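You operate a simulated robot arm through the tools that you are given. There is no shell and no other tool. Be economical: measure what you need, move in short steps, check, and stop when the job is done.

The job below is to be done with a simulated two-armed robot. You get a single attempt, and the scene is never put back.

TASK
Pick up the ink bottle with the earliest date from the packing bench top with one hand, pass it to the other hand and put it on the plate of the table scale. Set down upright: ink bottle.

It is judged by the outcome, as a careful person would: the job done as asked, and still so three seconds after it is handed in. It fails if anything else is knocked over, pushed out of place, dropped, spilled or broken.

THE ROBOT
Two 6-joint arms with two-finger grippers on one trunk, on a base that drives. Base frame: it is fixed to the floor where the robot stands at the start and does not move with it; the origin is under the middle of the robot, x ahead of it, y to its left, z up; the surface under the hand at the start is at about z = 80. Units: cm, degrees, N and s.
The left shoulder is at the start at [3, 17.8, 98.8], the right one opposite. With the tool pointing down near the work surface each hand reaches from about 46 to 84 cm from the robot's upright axis, wherever it stands, measured 20 degrees to its own side. Places, roughly: plate of the table scale (12x12 cm) [-284, 10, 86]. Payload 2.54 kg a hand.
The tool frame of a hand sits at the grasp point between the pads (the TCP): z along the fingers, y along the line on which they close. The tips reach 3 cm beyond it. Largest opening 11.6 cm; the body of the gripper starts 9.5 cm behind the TCP.
Orientation is told as [roll, pitch, yaw] about the base's x, y, z axes, in that order, counted from this pose: with the fingers straight down and closing along the base's y, the tool's x points along the base's -x, its y along +y and its z along -z.

THE INTERFACE
- The arms move only by the tool servo_tool. It takes "left_rows", "right_rows" or both (then of equal length, played together; a hand with none holds still); each is a list that holds one entry, the list of rows, each a list of 7 numbers: the closure in counts, from 0 (fully open) to 255 (shut), then the shift along the base's x, y, z in cm, then the turn, a rotation vector about the base's x, y, z in degrees. In form: [[[grip, x, y, z, rx, ry, rz], ...]]. A call has 1 to 8 rows; each row is the pose to reach, as a shift and turn from the pose commanded when the call began. A row lasts 0.2 s, in which the tool goes at most 5 cm and 8.6 degrees; a call with a longer step from one row to the next is refused whole, and so is a gripper value outside its range. A pose out of reach is approached as far as the arm can. The call stops where the force on the tool passes 40 N (or 10 N more than at its start, if that is more) or the arm is blocked; 0.2 s more then pass. Each finger travels about 15.3 cm/s and halts on what it meets, pressing with about 35 N; the grip force reading is that of the motor and also rises with nothing between the fingers. The clock runs only during rows and for 0.2 s after the last one: add rows that repeat a pose to give the fingers time. The reply holds the time, the measured pose of the TCP, the force on the tool along the base axes, the opening and the grip force, in the units named above and with some noise, with the torque about the TCP (base axes, N m) and any sound that the robot's microphone picked up.
- Cameras (640 x 400 px; columns grow to the right, rows downward): "scene" is now at [3.72, 1.22, 169.95]; the picture's right is [0.15, -0.99, 0.00], its down [-0.85, -0.13, -0.51] and it looks along [0.51, 0.08, -0.86] (base axes); focal length 265 px, centre (320, 200). "left" rides on the left gripper at [6.9, 1.5, -12.2] in its tool frame; the picture's right is [-0.21, 0.98, 0.00], its down [-0.83, -0.18, -0.53] and it looks along [-0.52, -0.11, 0.85] (tool axes); focal length 251 px, centre (320, 200). "right" rides on the right gripper at [6.9, -1.5, -12.2] in its tool frame; the picture's right is [0.21, 0.98, 0.00], its down [-0.83, 0.18, -0.53] and it looks along [-0.52, 0.11, 0.85] (tool axes); focal length 251 px, centre (320, 200). There is no depth. A picture from a camera that has moved, and an enlarged one, comes with that camera's place and axes in the base frame and with its lens.
- snapshot(camera): a new picture of that camera. No time passes.
- raise_lower(by): slides the trunk up (or, below 0, down) by that many cm; the arms and the scene camera ride with it, the base frame stays. It gives what a move gives, with no picture.
- drive_base(legs): drives the robot by 1 to 6 legs, each [ahead, left, turn to the left] in cm, cm and degrees, along the robot's own axes; the way and the turn of a leg run together, so that a leg with both is an arc; at most 150 cm and 180 degrees a leg. The arms and the cameras ride along, it lands a little off, and it stops where it bumps. It gives what a move gives.
- turn_head(pan, tilt): turns the head with the scene camera to pan (to the left, within 143 degrees either way) and tilt (down, from -29 to 69), counted from straight ahead of the robot. It gives what a move gives.
- enlarge(camera, box): a new picture of the part [left, top, right, bottom] of that camera's present view, enlarged. No time passes.
- close_job(): hands the job in; it is judged then, once.

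Work in short steps. Places have to be worked out from the pictures, the camera data and where the tool is seen: move nearer, look again, correct. Check each grasp and each placing, and mend what went wrong. You have 120 turns and 108 pictures in all, those below and enlarged ones among them. Open the grippers and draw the arms clear of the work before you hand the job in, unless the task says otherwise; then end with one line.

The tools are called after ">>>" as a command line: name --argument value ..., lists and objects as JSON in quotes. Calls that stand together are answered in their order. servo_tool: Moves the arms, as the interface text tells. Its arguments: {"type":"object","properties":{"left_rows":{"type":"array","items":{"type":"array","items":{"type":"array","items":{"type":"number"}}}},"right_rows":{"type":"array","items":{"type":"array","items":{"type":"array","items":{"type":"number"}}}}},"required":[]} The other tools are called the same way: raise_lower (by) slides the trunk up or down; drive_base (legs) drives the base; turn_head (pan, tilt) turns the head that bears the scene camera; snapshot (camera) takes a picture; enlarge (camera, box) takes an enlarged picture of a part of a camera's view; close_job () hands the job in.

At the start:

```text
time_s: 0.0
left_position: [55.29, 25.66, 109.08]
left_tool_rot: [0.1, 0.0, 0.0]
left_ft_force: [0.8, -1.0, 0.2]
left_ft_torque: [0.0, -0.01, 0.01]
left_opening: 11.61
left_grasp_force: 0.3
right_position: [52.64, -17.06, 112.87]
right_tool_rot: [0.0, -0.1, 0.0]
right_ft_force: [0.8, -0.4, -0.1]
right_ft_torque: [0.02, -0.02, 0.01]
right_opening: 11.61
right_grasp_force: 0.1
trunk travel left (down, up): [-20.0, 34.0]
robot x, y, heading: [-0.3, -0.05, 0.0]
head pan, tilt: [8.5, 59.2]
```

scene: 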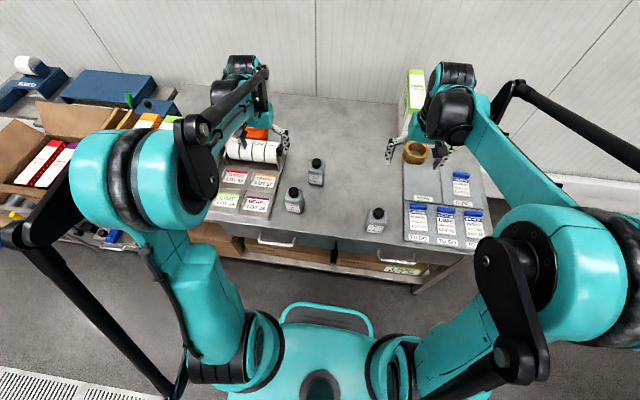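
right: 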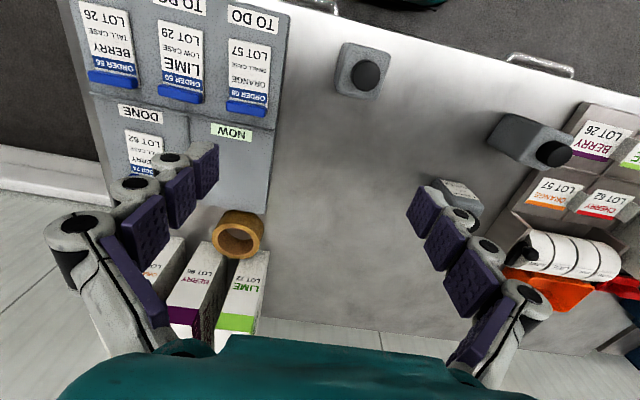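
left: 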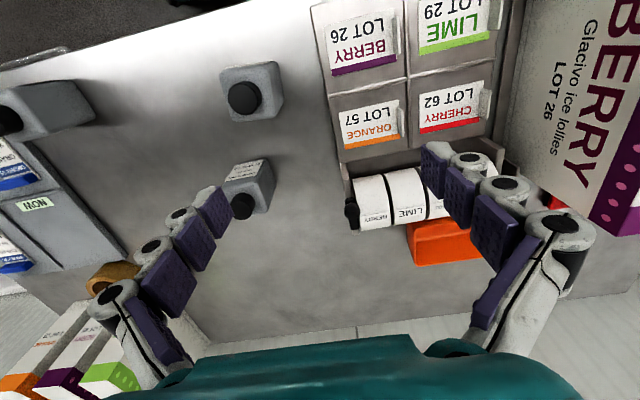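

Three small grey bottles stand on the bench; I enlarge the scene and the left view to read their labels.

>>> enlarge --camera "scene" --box '[270, 140, 400, 240]'

>>> enlarge --camera "left" --box '[200, 50, 300, 230]'

```text
4.00 times, centred on (335, 190) of scene
camera zoom: at [3.72, 1.22, 169.95], right [0.15, -0.99, 0.0], down [-0.85, -0.13, -0.51], along [0.51, 0.08, -0.86], focal length 1060 px, centre (260, 240)
```

zoom: 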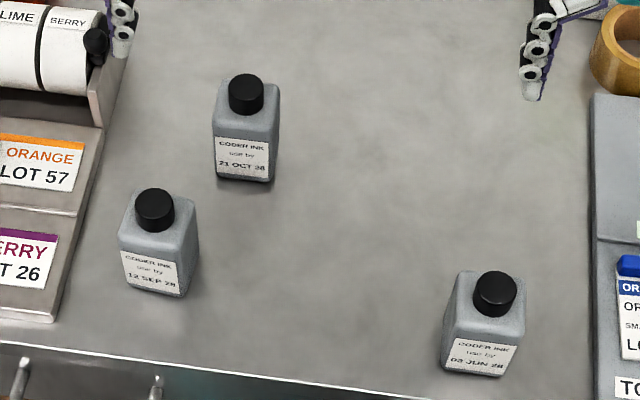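

```text
2.22 times, centred on (250, 140) of left
camera zoom: at [48.47, 27.26, 121.29], right [0.21, 0.98, 0.0], down [0.83, -0.18, 0.53], along [0.52, -0.11, -0.85], focal length 559 px, centre (476, 333)
```

zoom: 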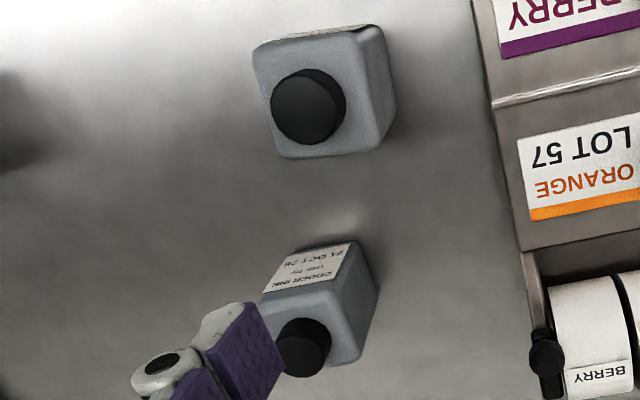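

I read 21 OCT 28, 12 SEP 28 and 02/03 JUN 2?; I enlarge more to confirm the years.

>>> enlarge --camera "scene" --box '[365, 204, 405, 238]'

>>> enlarge --camera "scene" --box '[282, 165, 342, 220]'

>>> enlarge --camera "right" --box '[300, 20, 420, 120]'

```text
11.76 times, centred on (385, 221) of scene
camera zoom: at [3.72, 1.22, 169.95], right [0.15, -0.99, 0.0], down [-0.85, -0.13, -0.51], along [0.51, 0.08, -0.86], focal length 3116 px, centre (-445, -47)
```

zoom: 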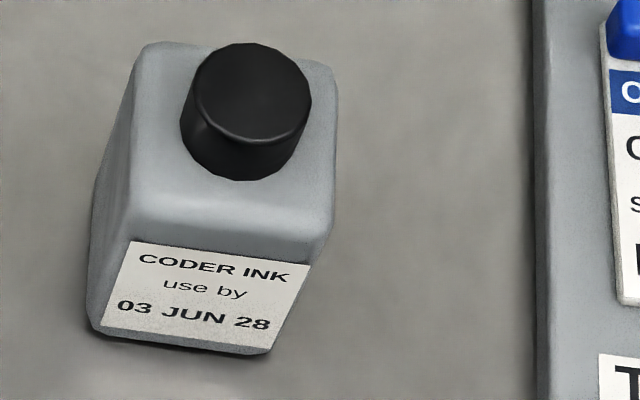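

```text
7.27 times, centred on (312, 192) of scene
camera zoom: at [3.72, 1.22, 169.95], right [0.15, -0.99, 0.0], down [-0.85, -0.13, -0.51], along [0.51, 0.08, -0.86], focal length 1926 px, centre (378, 254)
```

zoom: 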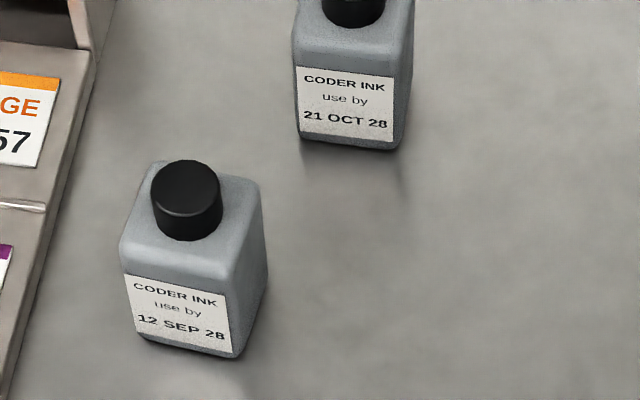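

```text
4.00 times, centred on (360, 70) of right
camera zoom: at [45.67, -18.64, 125.13], right [-0.21, 0.98, 0.0], down [0.83, 0.18, 0.53], along [0.52, 0.11, -0.85], focal length 1006 px, centre (160, 720)
```

zoom: 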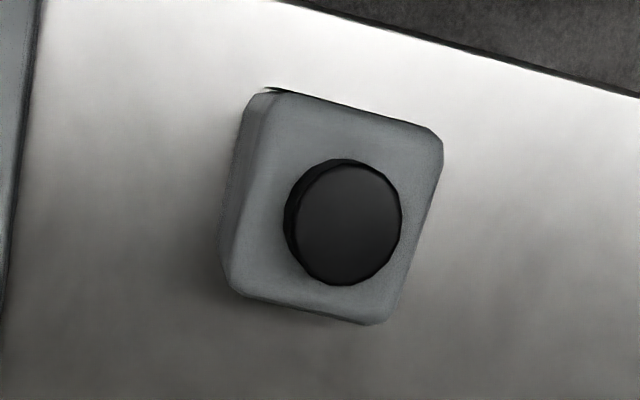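

The 03 JUN 28 bottle (right one) is the earliest. Triangulating, it stands at about (48, -12.3), ~5.5 cm square, cap top near z≈91; I move the right hand above it and look again.

>>> servo_tool --right_rows '[[[0, -1.6, 1.6, -2.7, 0, 0, 0], [0, -3.2, 3.2, -5.4, 0, 0, 0], [0, -4.7, 4.7, -8, 0, 0, 0], [0, -4.7, 4.7, -8, 0, 0, 0]]]'

>>> snapshot --camera "right"

>>> snapshot --camera "scene"

```text
time_s: 1.0
left_position: [55.33, 25.67, 109.04]
left_tool_rot: [0.0, -0.1, -0.1]
left_ft_force: [0.2, 0.3, -0.1]
left_ft_torque: [-0.01, 0.0, 0.01]
left_opening: 11.59
left_grasp_force: 0.1
right_position: [47.78, -12.34, 105.03]
right_tool_rot: [0.0, 0.0, 0.0]
right_ft_force: [0.5, 0.2, 0.2]
right_ft_torque: [0.0, -0.02, 0.02]
right_opening: 11.62
right_grasp_force: 0.0
trunk travel left (down, up): [-20.0, 34.0]
robot x, y, heading: [0.02, -0.25, 0.1]
head pan, tilt: [8.5, 59.2]
```

```text
99 pictures are left
camera right: at [40.87, -13.97, 117.23], right [-0.21, 0.98, 0.0], down [0.83, 0.18, 0.53], along [0.52, 0.11, -0.85], focal length 251 px, centre (320, 200)
```

right: 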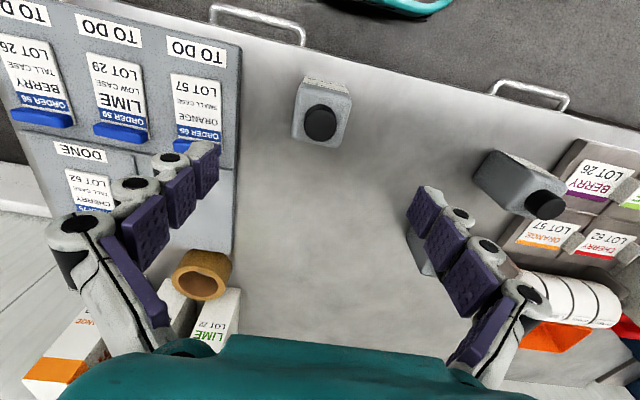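

```text
98 pictures are left
camera scene: at [3.72, 1.18, 169.95], right [0.15, -0.99, 0.0], down [-0.85, -0.13, -0.51], along [0.51, 0.08, -0.86], focal length 265 px, centre (320, 200)
```

scene: 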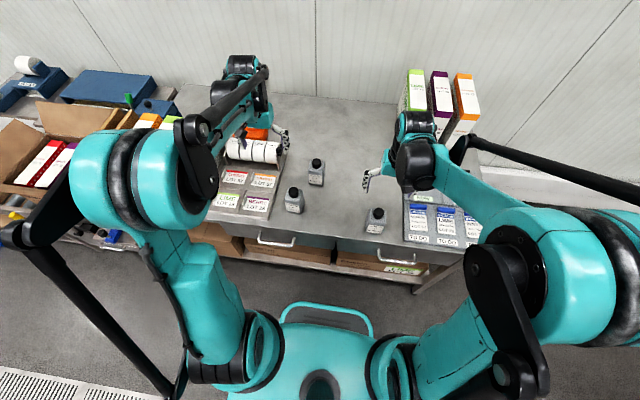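

The cap centre projects to about (47.8, -12.5), so the hand is well centred. I descend to TCP z=87 so the pads straddle the upper body.

>>> servo_tool --right_rows '[[[0, 0, 0, -4, 0, 0, 0], [0, 0, 0, -8, 0, 0, 0], [0, 0, 0, -12, 0, 0, 0], [0, 0.1, 0, -15, 0, 0, 0], [0, 0.1, 0, -18, 0, 0, 0], [0, 0.1, 0, -18, 0, 0, 0]]]'

>>> snapshot --camera "right"

>>> enlarge --camera "scene" --box '[340, 140, 460, 250]'

>>> snapshot --camera "left"

```text
time_s: 2.4
left_position: [55.34, 25.7, 109.05]
left_tool_rot: [0.0, 0.0, 0.0]
left_ft_force: [-0.7, -0.3, -0.3]
left_ft_torque: [0.02, 0.01, -0.02]
left_opening: 11.58
left_grasp_force: 0.0
right_position: [47.95, -12.45, 87.26]
right_tool_rot: [0.1, 0.0, 0.0]
right_ft_force: [-0.5, 0.0, 0.7]
right_ft_torque: [-0.02, -0.02, -0.01]
right_opening: 11.59
right_grasp_force: 0.1
trunk travel left (down, up): [-20.0, 34.0]
robot x, y, heading: [-0.02, -0.25, -0.1]
head pan, tilt: [8.5, 59.2]
```

```text
97 pictures are left
camera right: at [40.94, -13.94, 99.38], right [-0.21, 0.98, 0.0], down [0.83, 0.18, 0.53], along [0.52, 0.11, -0.85], focal length 251 px, centre (320, 200)
```

right: 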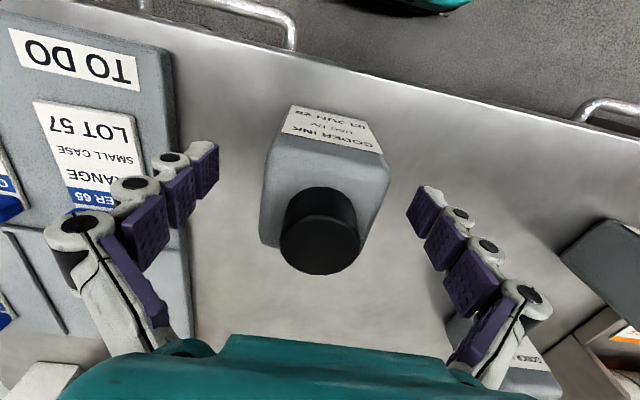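

```text
3.64 times, centred on (400, 195) of scene
camera zoom: at [3.65, 1.22, 169.96], right [0.15, -0.99, 0.0], down [-0.85, -0.13, -0.51], along [0.51, 0.08, -0.86], focal length 963 px, centre (29, 218)
```

zoom: 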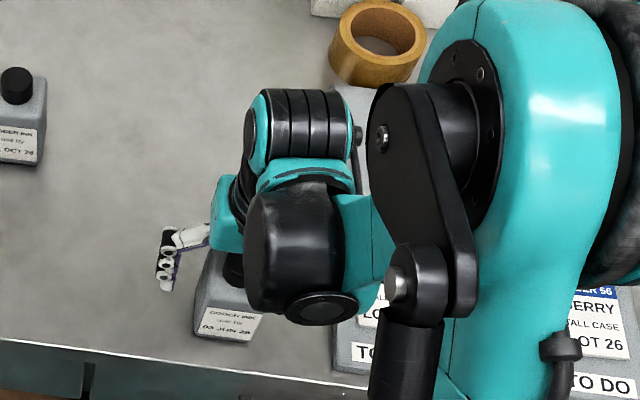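

```text
95 pictures are left
camera left: at [48.42, 27.27, 121.31], right [0.21, 0.98, 0.0], down [0.83, -0.18, 0.53], along [0.52, -0.11, -0.85], focal length 251 px, centre (320, 200)
```

left: 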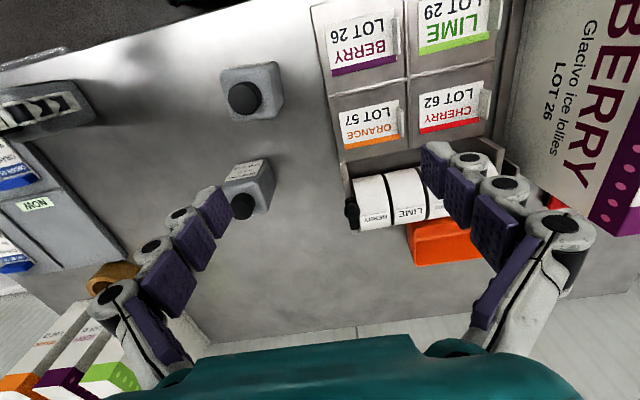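

The bottle sits between the fingers, centred. I close the right gripper gently in stages.

>>> servo_tool --right_rows '[[[90, 0, 0, 0, 0, 0, 0], [110, 0, 0, 0, 0, 0, 0], [130, 0, 0, 0, 0, 0, 0], [150, 0, 0, 0, 0, 0, 0], [200, 0, 0, 0, 0, 0, 0], [255, 0, 0, 0, 0, 0, 0], [255, 0, 0, 0, 0, 0, 0]]]'

>>> snapshot --camera "right"

```text
time_s: 4.0
left_position: [55.32, 25.6, 109.15]
left_tool_rot: [0.0, 0.0, 0.1]
left_ft_force: [0.2, -0.1, -0.2]
left_ft_torque: [0.0, -0.01, -0.02]
left_opening: 11.6
left_grasp_force: 0.1
right_position: [47.95, -12.36, 87.23]
right_tool_rot: [0.1, -0.1, -0.1]
right_ft_force: [0.2, 0.8, 4.3]
right_ft_torque: [0.07, 0.03, -0.05]
right_opening: 5.91
right_grasp_force: 35.3
trunk travel left (down, up): [-20.0, 34.0]
robot x, y, heading: [0.04, 0.23, 0.0]
head pan, tilt: [8.5, 59.2]
```

```text
94 pictures are left
camera right: at [40.97, -13.93, 99.41], right [-0.21, 0.98, 0.0], down [0.83, 0.18, 0.53], along [0.52, 0.11, -0.85], focal length 251 px, centre (320, 200)
```

right: 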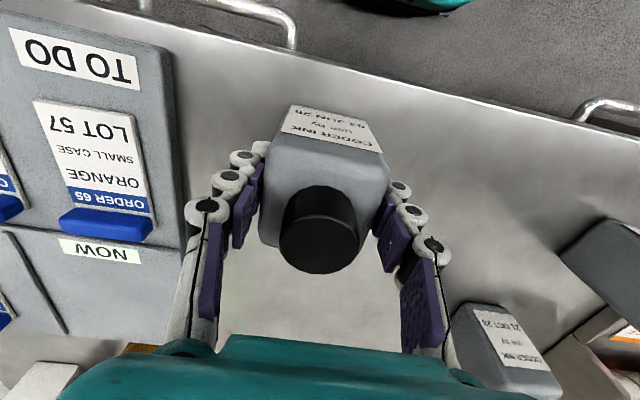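

Gripped at 5.9 cm. I lift straight up.

>>> servo_tool --right_rows '[[[255, 0, 0, 1.5, 0, 0, 0], [255, 0, 0, 5, 0, 0, 0], [255, 0, 0, 9, 0, 0, 0], [255, 0, 0, 13, 0, 0, 0], [255, 0, 0, 17, 0, 0, 0], [255, 0, 0, 21, 0, 0, 0], [255, 0, 0, 23, 0, 0, 0], [255, 0, 0, 23, 0, 0, 0]]]'

>>> snapshot --camera "right"

>>> turn_head --pan 130 --tilt 20

>>> snapshot --camera "scene"

```text
time_s: 5.8
left_position: [55.4, 25.75, 109.0]
left_tool_rot: [0.0, -0.1, 0.0]
left_ft_force: [0.6, -0.2, -0.3]
left_ft_torque: [-0.01, 0.02, 0.01]
left_opening: 11.62
left_grasp_force: 0.1
right_position: [47.93, -12.37, 109.9]
right_tool_rot: [0.0, 0.0, 0.0]
right_ft_force: [0.4, 0.3, -0.3]
right_ft_torque: [0.01, 0.02, 0.01]
right_opening: 0.0
right_grasp_force: 28.3
trunk travel left (down, up): [-20.0, 34.0]
robot x, y, heading: [0.11, -0.08, 0.1]
head pan, tilt: [8.5, 59.2]
```

```text
93 pictures are left
camera right: at [40.98, -13.96, 122.14], right [-0.21, 0.98, 0.0], down [0.83, 0.18, 0.53], along [0.52, 0.11, -0.85], focal length 251 px, centre (320, 200)
```

right: 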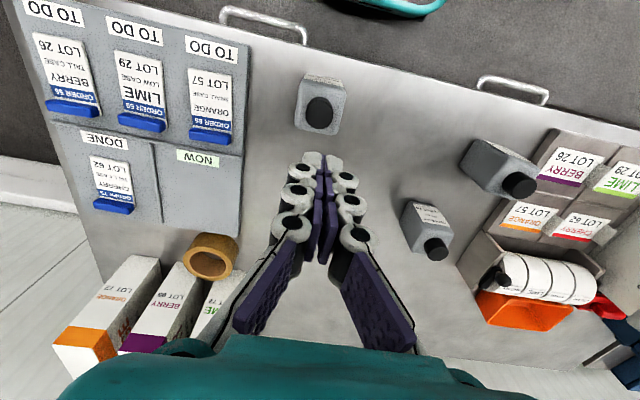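

```text
time_s: 7.8
left_position: [55.35, 25.79, 109.22]
left_tool_rot: [0.0, 0.1, -0.1]
left_ft_force: [-0.2, 0.7, -0.3]
left_ft_torque: [-0.02, 0.02, -0.01]
left_opening: 11.61
left_grasp_force: 0.1
right_position: [47.91, -12.48, 109.98]
right_tool_rot: [0.0, 0.1, 0.0]
right_ft_force: [-0.7, 0.5, 0.8]
right_ft_torque: [0.01, 0.01, 0.01]
right_opening: 0.02
right_grasp_force: 28.6
trunk travel left (down, up): [-20.0, 34.0]
robot x, y, heading: [-0.18, -0.26, -0.1]
head pan, tilt: [130.0, 20.0]
```

```text
92 pictures are left
camera scene: at [-8.94, 7.35, 175.68], right [0.77, 0.64, 0.0], down [0.22, -0.26, -0.94], along [-0.6, 0.72, -0.34], focal length 265 px, centre (320, 200)
```

scene: 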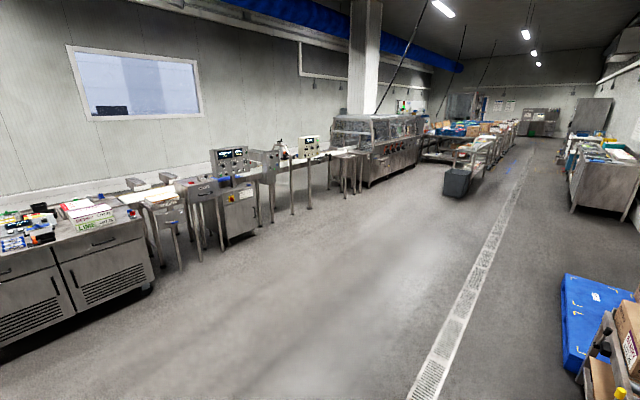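

The fingers slipped off the rounded shoulders (bottle still standing in the same place). I open and go lower this time, TCP z≈84.3.

>>> servo_tool --right_rows '[[[0, 0, 0, 0, 0, 0, 0], [0, 0, 0, 0, 0, 0, 0], [0, 0, 0, -5, 0, 0, 0], [0, 0, 0, -10, 0, 0, 0], [0, 0, 0, -15, 0, 0, 0], [0, 0, 0, -19, 0, 0, 0], [0, 0, 0, -22, 0, 0, 0], [0, 0, 0, -22, 0, 0, 0]]]'

>>> servo_tool --right_rows '[[[0, 0, 0, -1.2, 0, 0, 0], [0, 0, 0, -2.4, 0, 0, 0], [0, 0, 0, -3.6, 0, 0, 0], [0, 0, 0, -3.6, 0, 0, 0]]]'

>>> snapshot --camera "right"

```text
time_s: 9.6
left_position: [55.24, 25.79, 109.01]
left_tool_rot: [0.0, 0.0, 0.1]
left_ft_force: [-0.4, -0.5, 0.5]
left_ft_torque: [-0.02, -0.02, 0.03]
left_opening: 11.6
left_grasp_force: 0.1
right_position: [47.84, -12.36, 88.05]
right_tool_rot: [0.1, 0.0, 0.0]
right_ft_force: [-0.3, -0.4, -1.4]
right_ft_torque: [-0.02, 0.01, 0.01]
right_opening: 11.58
right_grasp_force: 0.0
trunk travel left (down, up): [-20.0, 34.0]
robot x, y, heading: [-0.17, -0.28, 0.1]
head pan, tilt: [130.0, 20.0]
```

```text
time_s: 10.6
left_position: [55.33, 25.74, 109.13]
left_tool_rot: [-0.1, 0.0, 0.0]
left_ft_force: [0.0, 0.0, -0.1]
left_ft_torque: [0.0, 0.0, 0.03]
left_opening: 11.61
left_grasp_force: 0.0
right_position: [47.95, -12.41, 84.3]
right_tool_rot: [0.0, 0.0, 0.0]
right_ft_force: [-0.3, -0.8, -0.2]
right_ft_torque: [0.01, -0.05, 0.0]
right_opening: 11.59
right_grasp_force: 0.1
trunk travel left (down, up): [-20.0, 34.0]
robot x, y, heading: [-0.07, 0.29, 0.1]
head pan, tilt: [130.0, 20.0]
```

```text
91 pictures are left
camera right: at [41.08, -13.94, 96.5], right [-0.21, 0.98, 0.0], down [0.83, 0.18, 0.53], along [0.52, 0.11, -0.85], focal length 251 px, centre (320, 200)
```

right: 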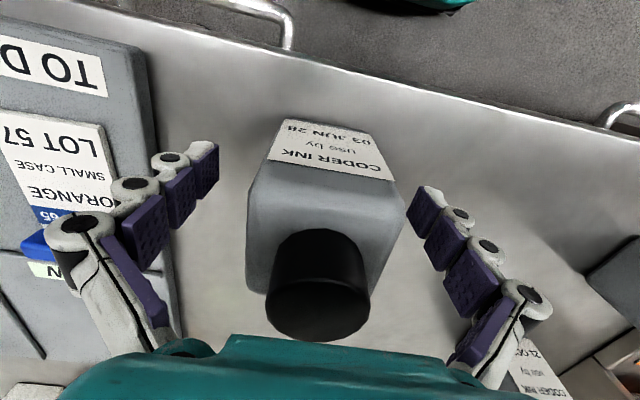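

Centred with the cap top ≈91.7, below the palm. Closing at this lower height.

>>> servo_tool --right_rows '[[[90, 0, 0, 0, 0, 0, 0], [110, 0, 0, 0, 0, 0, 0], [130, 0, 0, 0, 0, 0, 0], [150, 0, 0, 0, 0, 0, 0], [200, 0, 0, 0, 0, 0, 0], [255, 0, 0, 0, 0, 0, 0], [255, 0, 0, 0, 0, 0, 0]]]'

>>> servo_tool --right_rows '[[[255, 0, 0, 0.5, 0, 0, 0], [255, 0, 0, 1, 0, 0, 0], [255, 0, 0, 1.5, 0, 0, 0], [255, 0, 0, 1.5, 0, 0, 0]]]'

>>> snapshot --camera "right"

```text
time_s: 12.2
left_position: [55.35, 25.74, 108.97]
left_tool_rot: [0.0, 0.0, -0.1]
left_ft_force: [-0.2, -0.5, -0.2]
left_ft_torque: [0.01, -0.02, -0.01]
left_opening: 11.61
left_grasp_force: 0.0
right_position: [48.11, -12.34, 84.29]
right_tool_rot: [0.0, 0.0, 0.0]
right_ft_force: [1.2, -0.2, 5.5]
right_ft_torque: [-0.03, -0.01, 0.16]
right_opening: 5.94
right_grasp_force: 35.2
trunk travel left (down, up): [-20.0, 34.0]
robot x, y, heading: [0.28, -0.54, -0.3]
head pan, tilt: [130.0, 20.0]
```

```text
time_s: 13.2
left_position: [55.33, 25.72, 108.99]
left_tool_rot: [0.0, 0.0, -0.1]
left_ft_force: [0.2, 0.1, 0.1]
left_ft_torque: [0.01, 0.0, 0.02]
left_opening: 11.58
left_grasp_force: 0.0
right_position: [48.0, -12.38, 85.79]
right_tool_rot: [0.0, 0.0, 0.0]
right_ft_force: [-0.7, -0.7, -2.6]
right_ft_torque: [0.01, -0.01, 0.03]
right_opening: 5.95
right_grasp_force: 35.0
trunk travel left (down, up): [-20.0, 34.0]
robot x, y, heading: [-0.01, 0.43, -0.3]
head pan, tilt: [130.0, 20.0]
```

```text
90 pictures are left
camera right: at [41.07, -14.01, 98.02], right [-0.21, 0.98, 0.0], down [0.83, 0.18, 0.53], along [0.52, 0.11, -0.85], focal length 251 px, centre (320, 200)
```

right: 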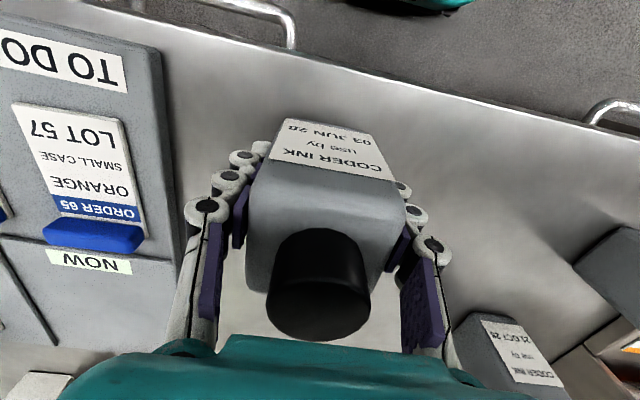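

The bottle rises with the hand (−2.6 N load ≈ its weight). I continue lifting gently.

>>> servo_tool --right_rows '[[[255, 0, 0, 1, 0, 0, 0], [255, 0, 0, 2.5, 0, 0, 0], [255, 0, 0, 4.5, 0, 0, 0], [255, 0, 0, 6.5, 0, 0, 0], [255, 0, 0, 8.5, 0, 0, 0], [255, 0, 0, 10, 0, 0, 0], [255, 0, 0, 11, 0, 0, 0], [255, 0, 0, 11, 0, 0, 0]]]'

>>> servo_tool --right_rows '[[[255, 0, 0, 1, 0, 0, 0], [255, 0, 0, 3, 0, 0, 0], [255, 0, 0, 5, 0, 0, 0], [255, 0, 0, 7, 0, 0, 0], [255, 0, 0, 9, 0, 0, 0], [255, 0, 0, 11, 0, 0, 0], [255, 0, 0, 12, 0, 0, 0], [255, 0, 0, 12, 0, 0, 0]]]'

>>> snapshot --camera "right"

```text
time_s: 15.0
left_position: [55.36, 25.69, 108.94]
left_tool_rot: [0.0, 0.0, -0.1]
left_ft_force: [0.6, 0.0, -0.2]
left_ft_torque: [0.02, 0.03, 0.01]
left_opening: 11.6
left_grasp_force: 0.1
right_position: [47.9, -12.43, 96.84]
right_tool_rot: [0.1, 0.0, 0.0]
right_ft_force: [1.0, 0.5, -3.2]
right_ft_torque: [-0.01, 0.02, 0.0]
right_opening: 5.93
right_grasp_force: 34.8
trunk travel left (down, up): [-20.0, 34.0]
robot x, y, heading: [-0.03, -0.2, 0.1]
head pan, tilt: [130.0, 20.0]
```

```text
time_s: 16.8
left_position: [55.25, 25.75, 109.03]
left_tool_rot: [0.0, 0.0, 0.0]
left_ft_force: [-0.3, 0.2, -0.3]
left_ft_torque: [0.0, 0.0, 0.0]
left_opening: 11.61
left_grasp_force: 0.1
right_position: [48.02, -12.38, 108.93]
right_tool_rot: [0.0, 0.0, 0.0]
right_ft_force: [-0.4, 0.4, -2.3]
right_ft_torque: [0.0, 0.01, 0.01]
right_opening: 5.95
right_grasp_force: 34.9
trunk travel left (down, up): [-20.0, 34.0]
robot x, y, heading: [-0.11, -0.35, 0.0]
head pan, tilt: [130.0, 20.0]
```

```text
89 pictures are left
camera right: at [41.12, -13.99, 121.06], right [-0.21, 0.98, 0.0], down [0.83, 0.18, 0.53], along [0.52, 0.11, -0.85], focal length 251 px, centre (320, 200)
```

right: 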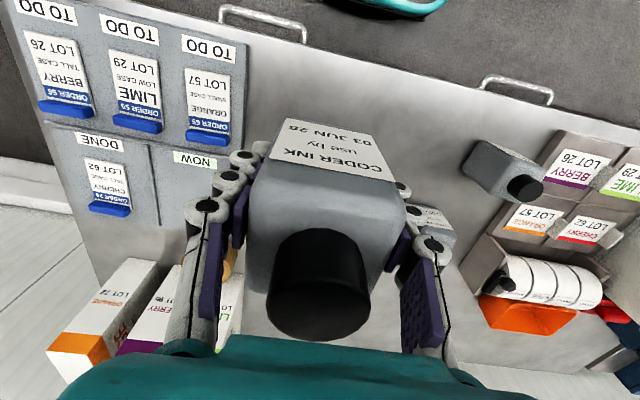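

Firmly held. I back off from the bench for a safe handover, and look backwards with the head.

>>> drive_base --legs '[[-40, 0, 0]]'

>>> turn_head --pan 0 --tilt 45

>>> snapshot --camera "scene"

```text
time_s: 19.3
left_position: [14.95, 25.89, 109.12]
left_tool_rot: [0.0, 0.0, 0.3]
left_ft_force: [0.0, -0.3, 0.1]
left_ft_torque: [-0.01, -0.02, -0.01]
left_opening: 11.58
left_grasp_force: 0.0
right_position: [7.71, -12.38, 108.88]
right_tool_rot: [0.0, 0.0, 0.1]
right_ft_force: [0.4, -0.2, -2.6]
right_ft_torque: [0.02, -0.05, -0.03]
right_opening: 5.9
right_grasp_force: 34.7
trunk travel left (down, up): [-20.0, 34.0]
robot x, y, heading: [-40.46, -0.08, 0.3]
head pan, tilt: [130.0, 20.0]
```

```text
time_s: 21.4
left_position: [14.96, 25.79, 109.07]
left_tool_rot: [0.0, -0.1, 0.2]
left_ft_force: [-0.2, 0.2, 0.1]
left_ft_torque: [-0.02, 0.0, -0.04]
left_opening: 11.6
left_grasp_force: 0.0
right_position: [7.74, -12.37, 108.89]
right_tool_rot: [0.0, 0.1, 0.2]
right_ft_force: [-0.8, 0.3, -2.7]
right_ft_torque: [0.0, 0.0, 0.0]
right_opening: 5.92
right_grasp_force: 35.3
trunk travel left (down, up): [-20.0, 34.0]
robot x, y, heading: [-40.44, 0.07, 0.2]
head pan, tilt: [0.0, 45.0]
```

```text
88 pictures are left
camera scene: at [-35.1, 0.16, 171.81], right [0.0, -1.0, 0.0], down [-0.71, 0.0, -0.71], along [0.71, 0.0, -0.71], focal length 265 px, centre (320, 200)
```

scene: 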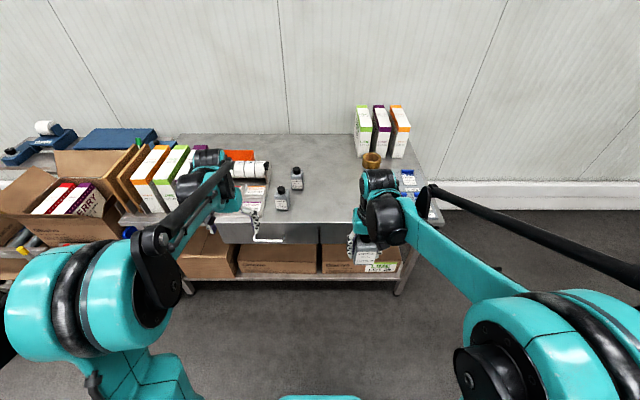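

The bottle hangs safely in free space. Now I turn the left hand −90° in yaw so it closes along x (first 64°).

>>> servo_tool --left_rows '[[[0, 0, 0, 0, 0, 0, -8], [0, 0, 0, 0, 0, 0, -16], [0, 0, 0, 0, 0, 0, -24], [0, 0, 0, 0, 0, 0, -32], [0, 0, 0, 0, 0, 0, -40], [0, 0, 0, 0, 0, 0, -48], [0, 0, 0, 0, 0, 0, -56], [0, 0, 0, 0, 0, 0, -64]]]'

>>> servo_tool --left_rows '[[[0, 0, 0, 0, 0, 0, -8], [0, 0, 0, 0, 0, 0, -16], [0, 0, 0, 0, 0, 0, -26], [0, 0, 0, 0, 0, 0, -26]]]'

```text
time_s: 23.2
left_position: [15.03, 25.8, 109.04]
left_tool_rot: [0.0, 0.0, -63.9]
left_ft_force: [0.1, -0.5, -0.5]
left_ft_torque: [0.02, -0.02, 0.02]
left_opening: 11.6
left_grasp_force: 0.1
right_position: [7.83, -12.33, 108.96]
right_tool_rot: [0.0, 0.1, 0.2]
right_ft_force: [0.7, -0.3, -3.9]
right_ft_torque: [0.0, -0.02, -0.01]
right_opening: 5.91
right_grasp_force: 34.7
trunk travel left (down, up): [-20.0, 34.0]
robot x, y, heading: [-40.43, -0.16, 0.1]
head pan, tilt: [0.0, 45.0]
```

```text
refused: row 3 steps farther than a row can; nothing moved
```

Yaw works. I finish the remaining 26°.

>>> servo_tool --left_rows '[[[0, 0, 0, 0, 0, 0, -7], [0, 0, 0, 0, 0, 0, -14], [0, 0, 0, 0, 0, 0, -20], [0, 0, 0, 0, 0, 0, -26], [0, 0, 0, 0, 0, 0, -26]]]'

>>> servo_tool --left_rows '[[[0, 0, 1, 0.5, -7, 0, 0], [0, 0, 2, 1, -14, 0, 0], [0, 0, 3, 1.5, -21, 0, 0], [0, 0, 4, 2, -28, 0, 0], [0, 0, 5, 2.5, -35, 0, 0], [0, 0, 6, 3, -42, 0, 0], [0, 0, 6, 3, -50, 0, 0], [0, 0, 6, 3, -50, 0, 0]]]'

>>> snapshot --camera "scene"

>>> snapshot --camera "left"

```text
time_s: 24.4
left_position: [14.93, 25.81, 109.09]
left_tool_rot: [-0.1, -0.1, -89.9]
left_ft_force: [0.3, 0.9, 0.4]
left_ft_torque: [0.02, -0.01, -0.04]
left_opening: 11.6
left_grasp_force: 0.1
right_position: [7.71, -12.32, 108.88]
right_tool_rot: [0.1, -0.1, 0.1]
right_ft_force: [0.2, 0.3, -3.0]
right_ft_torque: [0.0, 0.03, 0.01]
right_opening: 5.93
right_grasp_force: 34.9
trunk travel left (down, up): [-20.0, 34.0]
robot x, y, heading: [-40.3, 0.32, 0.0]
head pan, tilt: [0.0, 45.0]
```

```text
time_s: 26.2
left_position: [14.82, 31.7, 112.06]
left_tool_rot: [-0.2, -50.2, -89.8]
left_ft_force: [-0.6, -0.4, 0.8]
left_ft_torque: [-0.01, -0.02, 0.0]
left_opening: 11.59
left_grasp_force: 0.1
right_position: [7.75, -12.52, 108.9]
right_tool_rot: [0.0, 0.0, 0.1]
right_ft_force: [-0.3, 0.1, -2.7]
right_ft_torque: [0.04, 0.01, 0.01]
right_opening: 5.91
right_grasp_force: 35.2
trunk travel left (down, up): [-20.0, 34.0]
robot x, y, heading: [-40.34, 0.41, 0.3]
head pan, tilt: [0.0, 45.0]
```

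```text
87 pictures are left
camera scene: at [-35.14, 0.1, 171.81], right [0.0, -1.0, 0.0], down [-0.71, 0.0, -0.71], along [0.71, 0.0, -0.71], focal length 265 px, centre (320, 200)
```

scene: 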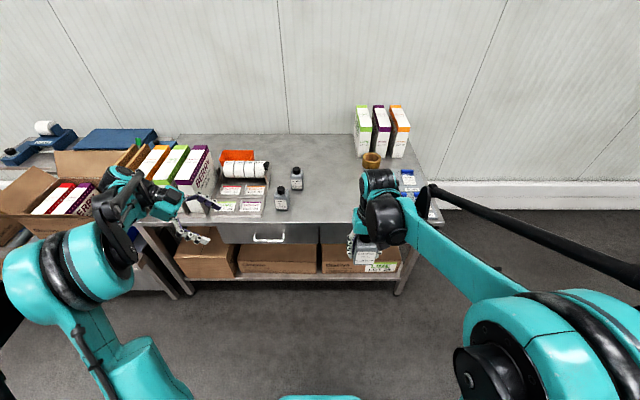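

```text
86 pictures are left
camera left: at [16.43, 45.59, 114.62], right [0.98, -0.14, 0.16], down [-0.18, -0.12, 0.98], along [-0.11, -0.98, -0.14], focal length 251 px, centre (320, 200)
```

left: 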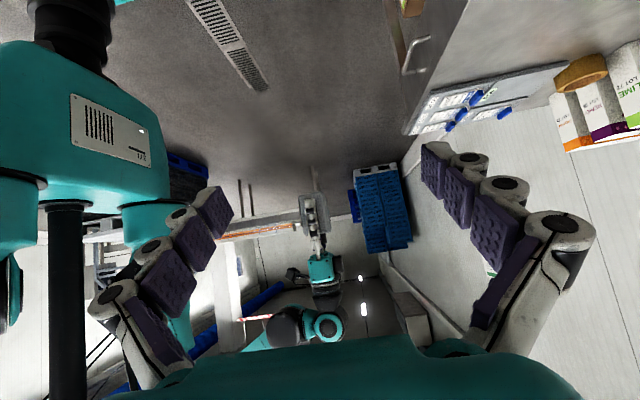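

The left hand points rightwards and down, closing along x. I bring the bottle 6 cm left, roll the left hand 10° more, and bring it to a pre-grasp 12 cm back along its approach.

>>> servo_tool --left_rows '[[[0, -1.5, -4, 0.5, -5, 0, 0], [0, -3, -8, 1, -10, 0, 0], [0, -4.5, -12, 1.4, -10, 0, 0], [0, -6, -16, 1.8, -10, 0, 0], [0, -7.0, -20, 2.2, -10, 0, 0], [0, -7.0, -24, 2.2, -10, 0, 0], [0, -7.0, -27, 2.2, -10, 0, 0], [0, -7.0, -27, 2.2, -10, 0, 0]]]' --right_rows '[[[255, 0, 1, 0, 0, 0, 0], [255, 0, 2, 0, 0, 0, 0], [255, 0, 3, 0, 0, 0, 0], [255, 0, 4, 0, 0, 0, 0], [255, 0, 5, 0, 0, 0, 0], [255, 0, 6, 0, 0, 0, 0], [255, 0, 6, 0, 0, 0, 0], [255, 0, 6, 0, 0, 0, 0]]]'

>>> snapshot --camera "left"

>>> snapshot --camera "right"

>>> snapshot --camera "scene"

```text
time_s: 28.0
left_position: [7.73, 4.76, 114.23]
left_tool_rot: [-0.3, -60.0, -89.8]
left_ft_force: [-0.3, 1.0, 0.2]
left_ft_torque: [-0.03, -0.01, -0.04]
left_opening: 11.59
left_grasp_force: 0.0
right_position: [7.83, -6.24, 108.89]
right_tool_rot: [0.0, 0.0, 0.2]
right_ft_force: [0.0, 0.6, -2.5]
right_ft_torque: [0.0, 0.0, 0.01]
right_opening: 5.91
right_grasp_force: 34.3
trunk travel left (down, up): [-20.0, 34.0]
robot x, y, heading: [-40.28, -0.26, 0.1]
head pan, tilt: [0.0, 45.0]
```

```text
85 pictures are left
camera left: at [9.38, 18.87, 114.39], right [0.98, -0.11, 0.18], down [-0.18, 0.05, 0.98], along [-0.11, -0.99, 0.03], focal length 251 px, centre (320, 200)
```

left: 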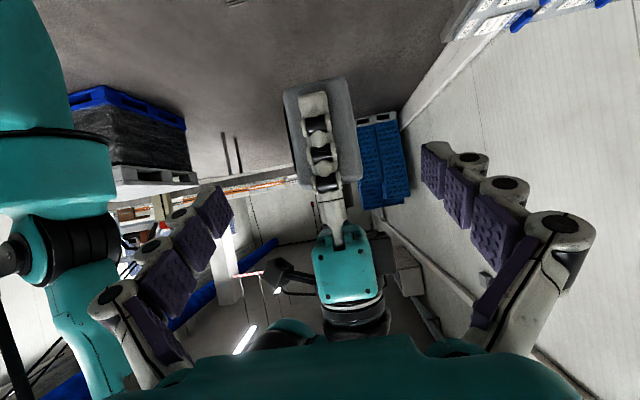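

```text
84 pictures are left
camera right: at [0.9, -7.82, 121.08], right [-0.22, 0.98, 0.0], down [0.83, 0.18, 0.53], along [0.52, 0.12, -0.85], focal length 251 px, centre (320, 200)
```

right: 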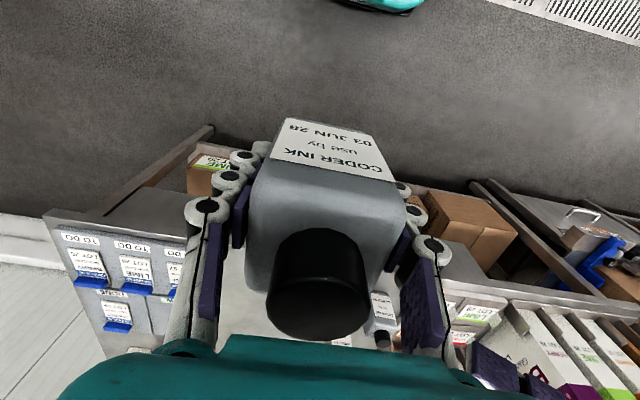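

```text
83 pictures are left
camera scene: at [-35.09, 0.24, 171.81], right [0.0, -1.0, 0.0], down [-0.71, 0.0, -0.71], along [0.71, 0.0, -0.71], focal length 265 px, centre (320, 200)
```

scene: 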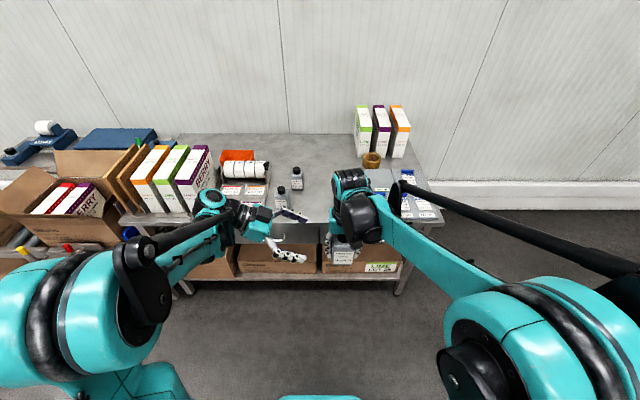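

Geometry checks out: bottle base at z≈104.7, centred in x≈8. I advance the left hand 12 cm along its approach.

>>> servo_tool --left_rows '[[[0, 0.1, -1.7, -1, 0, 0, 0], [0, 0.15, -3.5, -2, 0, 0, 0], [0, 0.15, -5.2, -3, 0, 0, 0], [0, 0.15, -6.9, -4, 0, 0, 0], [0, 0.15, -8.7, -5, 0, 0, 0], [0, 0.15, -10.4, -6, 0, 0, 0], [0, 0.15, -10.4, -6, 0, 0, 0]]]'

>>> snapshot --camera "left"

>>> snapshot --camera "right"

>>> enlarge --camera "scene" --box '[220, 140, 420, 290]'

```text
time_s: 29.6
left_position: [8.1, -5.59, 108.35]
left_tool_rot: [-0.2, -60.0, -89.6]
left_ft_force: [0.1, 0.3, 0.2]
left_ft_torque: [-0.01, -0.02, 0.0]
left_opening: 11.61
left_grasp_force: 0.1
right_position: [7.76, -6.28, 108.96]
right_tool_rot: [0.1, 0.0, 0.1]
right_ft_force: [0.1, -0.9, -3.0]
right_ft_torque: [-0.01, -0.02, -0.02]
right_opening: 5.91
right_grasp_force: 35.3
trunk travel left (down, up): [-20.0, 34.0]
robot x, y, heading: [-40.17, -0.16, 0.3]
head pan, tilt: [0.0, 45.0]
```

```text
82 pictures are left
camera left: at [9.57, 8.45, 108.4], right [0.98, -0.11, 0.18], down [-0.18, 0.05, 0.98], along [-0.11, -0.99, 0.03], focal length 251 px, centre (320, 200)
```

left: 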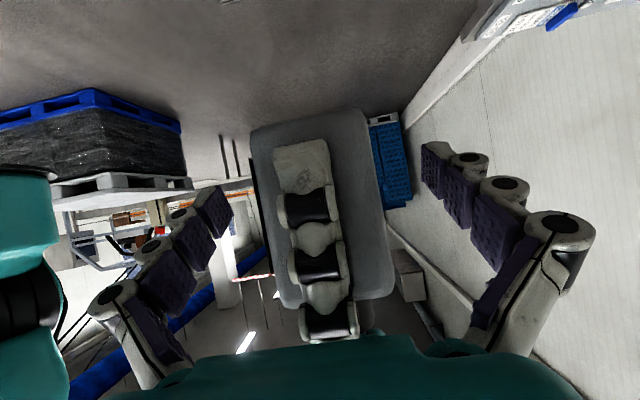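

```text
81 pictures are left
camera right: at [0.87, -7.85, 121.09], right [-0.22, 0.98, 0.0], down [0.83, 0.18, 0.53], along [0.52, 0.12, -0.85], focal length 251 px, centre (320, 200)
```

right: 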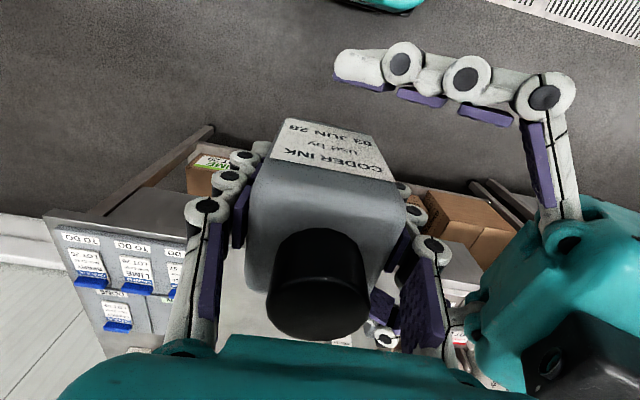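

```text
2.67 times, centred on (320, 215) of scene
camera zoom: at [-35.13, 0.2, 171.81], right [0.0, -1.0, 0.0], down [-0.71, 0.0, -0.71], along [0.71, 0.0, -0.71], focal length 706 px, centre (320, 160)
```

zoom: 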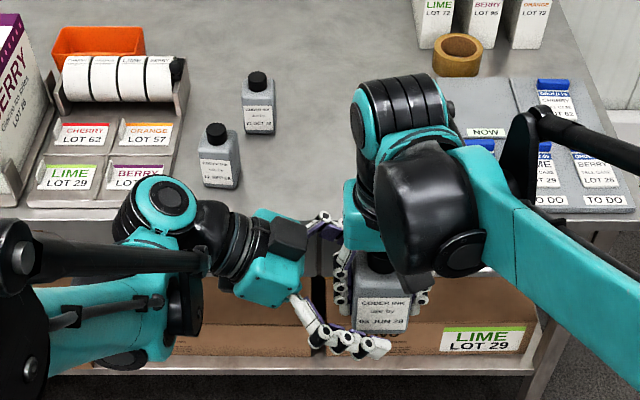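

The left fingers straddle the front and back faces with no contact. I close the left gripper in stages.

>>> servo_tool --left_rows '[[[90, 0, 0, 0, 0, 0, 0], [110, 0, 0, 0, 0, 0, 0], [120, 0, 0, 0, 0, 0, 0], [130, 0, 0, 0, 0, 0, 0], [150, 0, 0, 0, 0, 0, 0], [200, 0, 0, 0, 0, 0, 0], [255, 0, 0, 0, 0, 0, 0], [255, 0, 0, 0, 0, 0, 0]]]'

>>> snapshot --camera "left"

>>> snapshot --camera "right"

```text
time_s: 31.4
left_position: [8.04, -5.62, 108.31]
left_tool_rot: [-0.4, -60.0, -89.7]
left_ft_force: [4.7, 2.8, 3.3]
left_ft_torque: [0.01, -0.07, 0.03]
left_opening: 5.94
left_grasp_force: 34.5
right_position: [7.82, -6.31, 108.99]
right_tool_rot: [0.0, 0.0, 0.3]
right_ft_force: [-5.8, -2.6, -5.2]
right_ft_torque: [-0.03, 0.13, 0.0]
right_opening: 5.94
right_grasp_force: 35.3
trunk travel left (down, up): [-20.0, 34.0]
robot x, y, heading: [-40.39, -0.37, 0.2]
head pan, tilt: [0.0, 45.0]
```

```text
79 pictures are left
camera left: at [9.6, 8.45, 108.42], right [0.98, -0.11, 0.18], down [-0.18, 0.05, 0.98], along [-0.11, -0.99, 0.03], focal length 251 px, centre (320, 200)
```

left: 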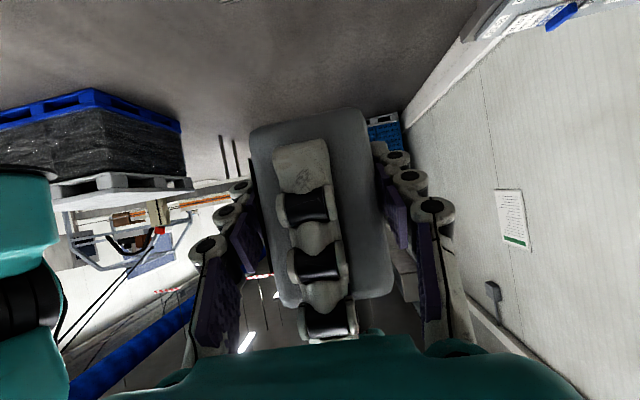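

```text
78 pictures are left
camera right: at [0.88, -7.89, 121.08], right [-0.22, 0.98, 0.0], down [0.83, 0.18, 0.53], along [0.52, 0.12, -0.85], focal length 251 px, centre (320, 200)
```

right: 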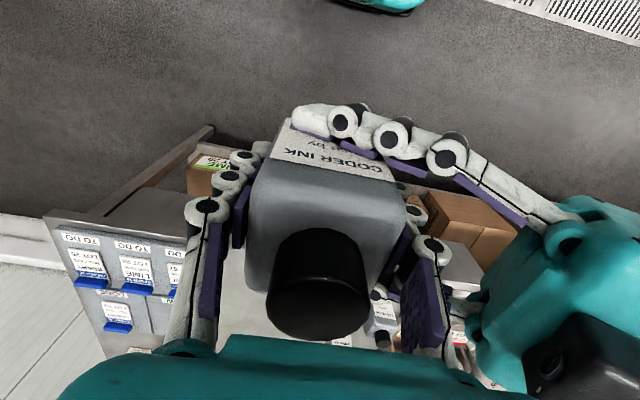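

Both hands hold the bottle. I open the right hand only partly (to stay clear of the left palm) and check.

>>> servo_tool --right_rows '[[[110, 0, 0, 0, 0, 0, 0], [90, 0, 0, 0, 0, 0, 0], [80, 0, 0, 0, 0, 0, 0], [80, 0, 0, 0, 0, 0, 0]]]'

>>> snapshot --camera "right"

```text
time_s: 32.4
left_position: [8.04, -5.52, 108.23]
left_tool_rot: [-0.3, -60.0, -89.6]
left_ft_force: [0.6, 0.2, -0.6]
left_ft_torque: [0.02, 0.0, 0.03]
left_opening: 5.9
left_grasp_force: 35.2
right_position: [7.87, -6.29, 109.05]
right_tool_rot: [0.0, 0.0, 0.2]
right_ft_force: [0.0, 0.1, 0.8]
right_ft_torque: [-0.01, 0.02, -0.01]
right_opening: 7.96
right_grasp_force: 0.0
trunk travel left (down, up): [-20.0, 34.0]
robot x, y, heading: [-40.16, 0.01, 0.1]
head pan, tilt: [0.0, 45.0]
```

```text
77 pictures are left
camera right: at [0.89, -7.88, 121.08], right [-0.22, 0.98, 0.0], down [0.83, 0.18, 0.53], along [0.52, 0.12, -0.85], focal length 251 px, centre (320, 200)
```

right: 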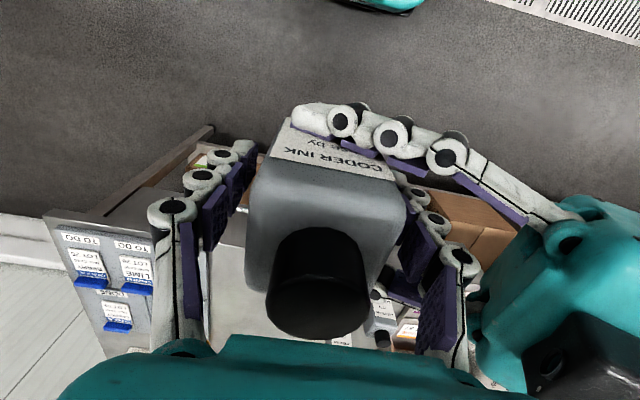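

Right released; I raise the right hand straight up off the bottle.

>>> servo_tool --right_rows '[[[80, 0, 0, 1, 0, 0, 0], [80, 0, 0, 3, 0, 0, 0], [80, 0, 0, 6, 0, 0, 0], [80, 0, 0, 9, 0, 0, 0], [80, 0, 0, 12, 0, 0, 0], [80, 0, -3, 14, 0, 0, 0], [80, 0, -7, 14, 0, 0, 0]]]'

>>> snapshot --camera "right"

>>> snapshot --camera "left"

```text
time_s: 34.0
left_position: [8.02, -5.71, 108.15]
left_tool_rot: [-0.3, -59.9, -89.6]
left_ft_force: [-0.1, 0.2, 0.4]
left_ft_torque: [0.04, 0.01, 0.01]
left_opening: 5.91
left_grasp_force: 35.1
right_position: [7.83, -13.56, 122.78]
right_tool_rot: [0.0, 0.0, 0.2]
right_ft_force: [-0.2, -0.3, -0.3]
right_ft_torque: [0.03, -0.02, 0.0]
right_opening: 7.97
right_grasp_force: 0.1
trunk travel left (down, up): [-20.0, 34.0]
robot x, y, heading: [-40.33, 0.05, 0.2]
head pan, tilt: [0.0, 45.0]
```

```text
76 pictures are left
camera right: at [0.99, -15.11, 134.97], right [-0.22, 0.98, 0.0], down [0.83, 0.18, 0.53], along [0.52, 0.12, -0.85], focal length 251 px, centre (320, 200)
```

right: 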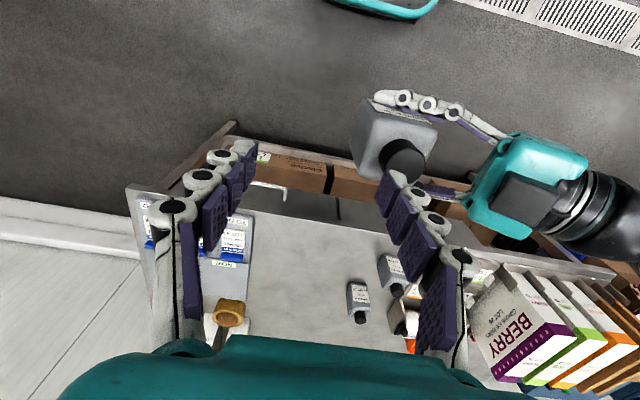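

```text
75 pictures are left
camera left: at [9.59, 8.39, 108.41], right [0.98, -0.11, 0.18], down [-0.18, 0.05, 0.98], along [-0.11, -0.99, 0.03], focal length 251 px, centre (320, 200)
```

left: 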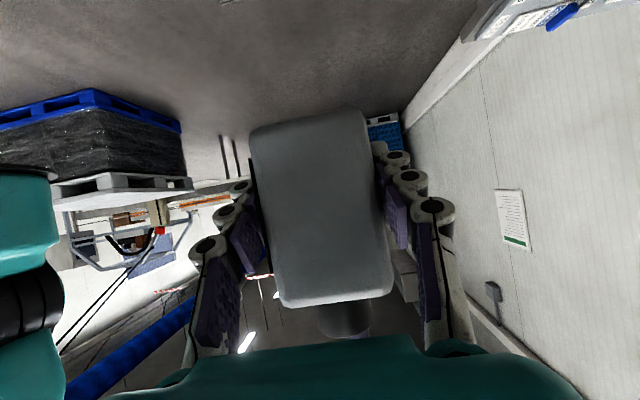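

Handover done: the left hand holds the bottle upright. I move the right hand a bit further away and look behind before driving.

>>> servo_tool --right_rows '[[[0, 0, -4, 0, 0, 0, 0], [0, 0, -8, 0, 0, 0, 0], [0, 0, -10, 0, 0, 0, 0]]]'

>>> turn_head --pan 143 --tilt 25

>>> snapshot --camera "scene"

>>> turn_head --pan -143 --tilt 25

>>> snapshot --camera "scene"

```text
time_s: 34.8
left_position: [8.07, -5.65, 108.32]
left_tool_rot: [-0.4, -59.9, -89.7]
left_ft_force: [0.4, -0.3, 0.0]
left_ft_torque: [0.04, -0.01, -0.01]
left_opening: 5.92
left_grasp_force: 34.8
right_position: [7.67, -23.44, 122.82]
right_tool_rot: [0.0, 0.1, 0.2]
right_ft_force: [0.0, -0.9, 0.2]
right_ft_torque: [0.01, 0.0, -0.05]
right_opening: 11.62
right_grasp_force: 0.0
trunk travel left (down, up): [-20.0, 34.0]
robot x, y, heading: [-40.0, -0.29, 0.3]
head pan, tilt: [0.0, 45.0]
```

```text
time_s: 37.1
left_position: [8.01, -5.58, 108.22]
left_tool_rot: [-0.3, -59.9, -89.6]
left_ft_force: [0.2, 0.0, 0.5]
left_ft_torque: [-0.01, -0.01, 0.0]
left_opening: 5.93
left_grasp_force: 34.3
right_position: [7.7, -23.41, 122.8]
right_tool_rot: [0.0, 0.0, 0.2]
right_ft_force: [0.6, 1.2, -0.2]
right_ft_torque: [-0.03, -0.01, -0.03]
right_opening: 11.59
right_grasp_force: 0.0
trunk travel left (down, up): [-20.0, 34.0]
robot x, y, heading: [-39.9, 0.26, 0.3]
head pan, tilt: [143.0, 25.0]
```

```text
74 pictures are left
camera scene: at [-50.6, 5.66, 174.87], right [0.6, 0.8, 0.0], down [0.34, -0.25, -0.91], along [-0.73, 0.54, -0.42], focal length 265 px, centre (320, 200)
```

scene: 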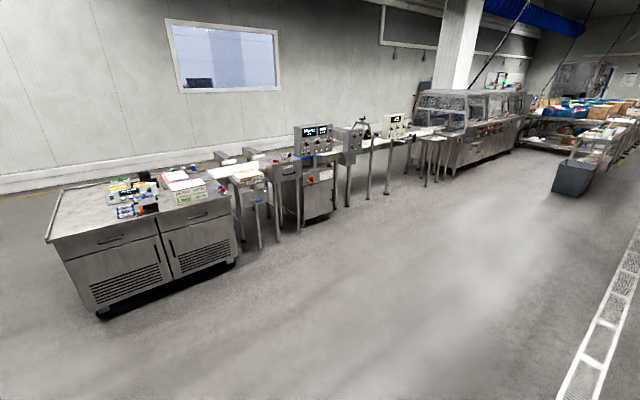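

```text
time_s: 41.0
left_position: [7.99, -5.63, 108.27]
left_tool_rot: [-0.2, -60.1, -89.6]
left_ft_force: [0.3, 0.1, 0.3]
left_ft_torque: [0.07, -0.03, 0.03]
left_opening: 5.93
left_grasp_force: 35.1
right_position: [7.71, -23.32, 122.67]
right_tool_rot: [0.0, 0.1, 0.2]
right_ft_force: [0.5, 0.0, -0.4]
right_ft_torque: [0.03, -0.02, 0.03]
right_opening: 11.63
right_grasp_force: 0.0
trunk travel left (down, up): [-20.0, 34.0]
robot x, y, heading: [-40.39, -0.15, -0.3]
head pan, tilt: [-143.0, 25.0]
```

```text
73 pictures are left
camera scene: at [-50.57, -5.44, 174.87], right [-0.6, 0.8, 0.0], down [0.34, 0.26, -0.91], along [-0.72, -0.55, -0.42], focal length 265 px, centre (320, 200)
```

scene: 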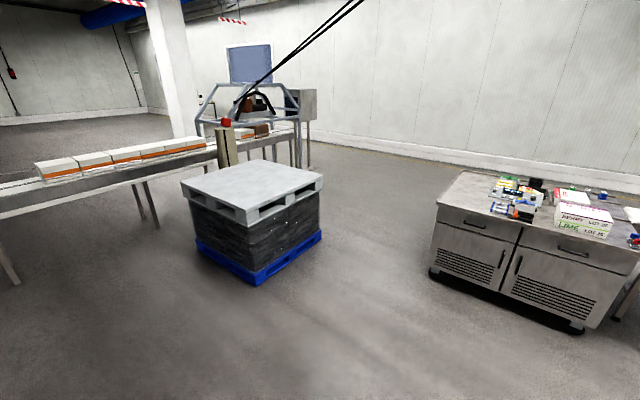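

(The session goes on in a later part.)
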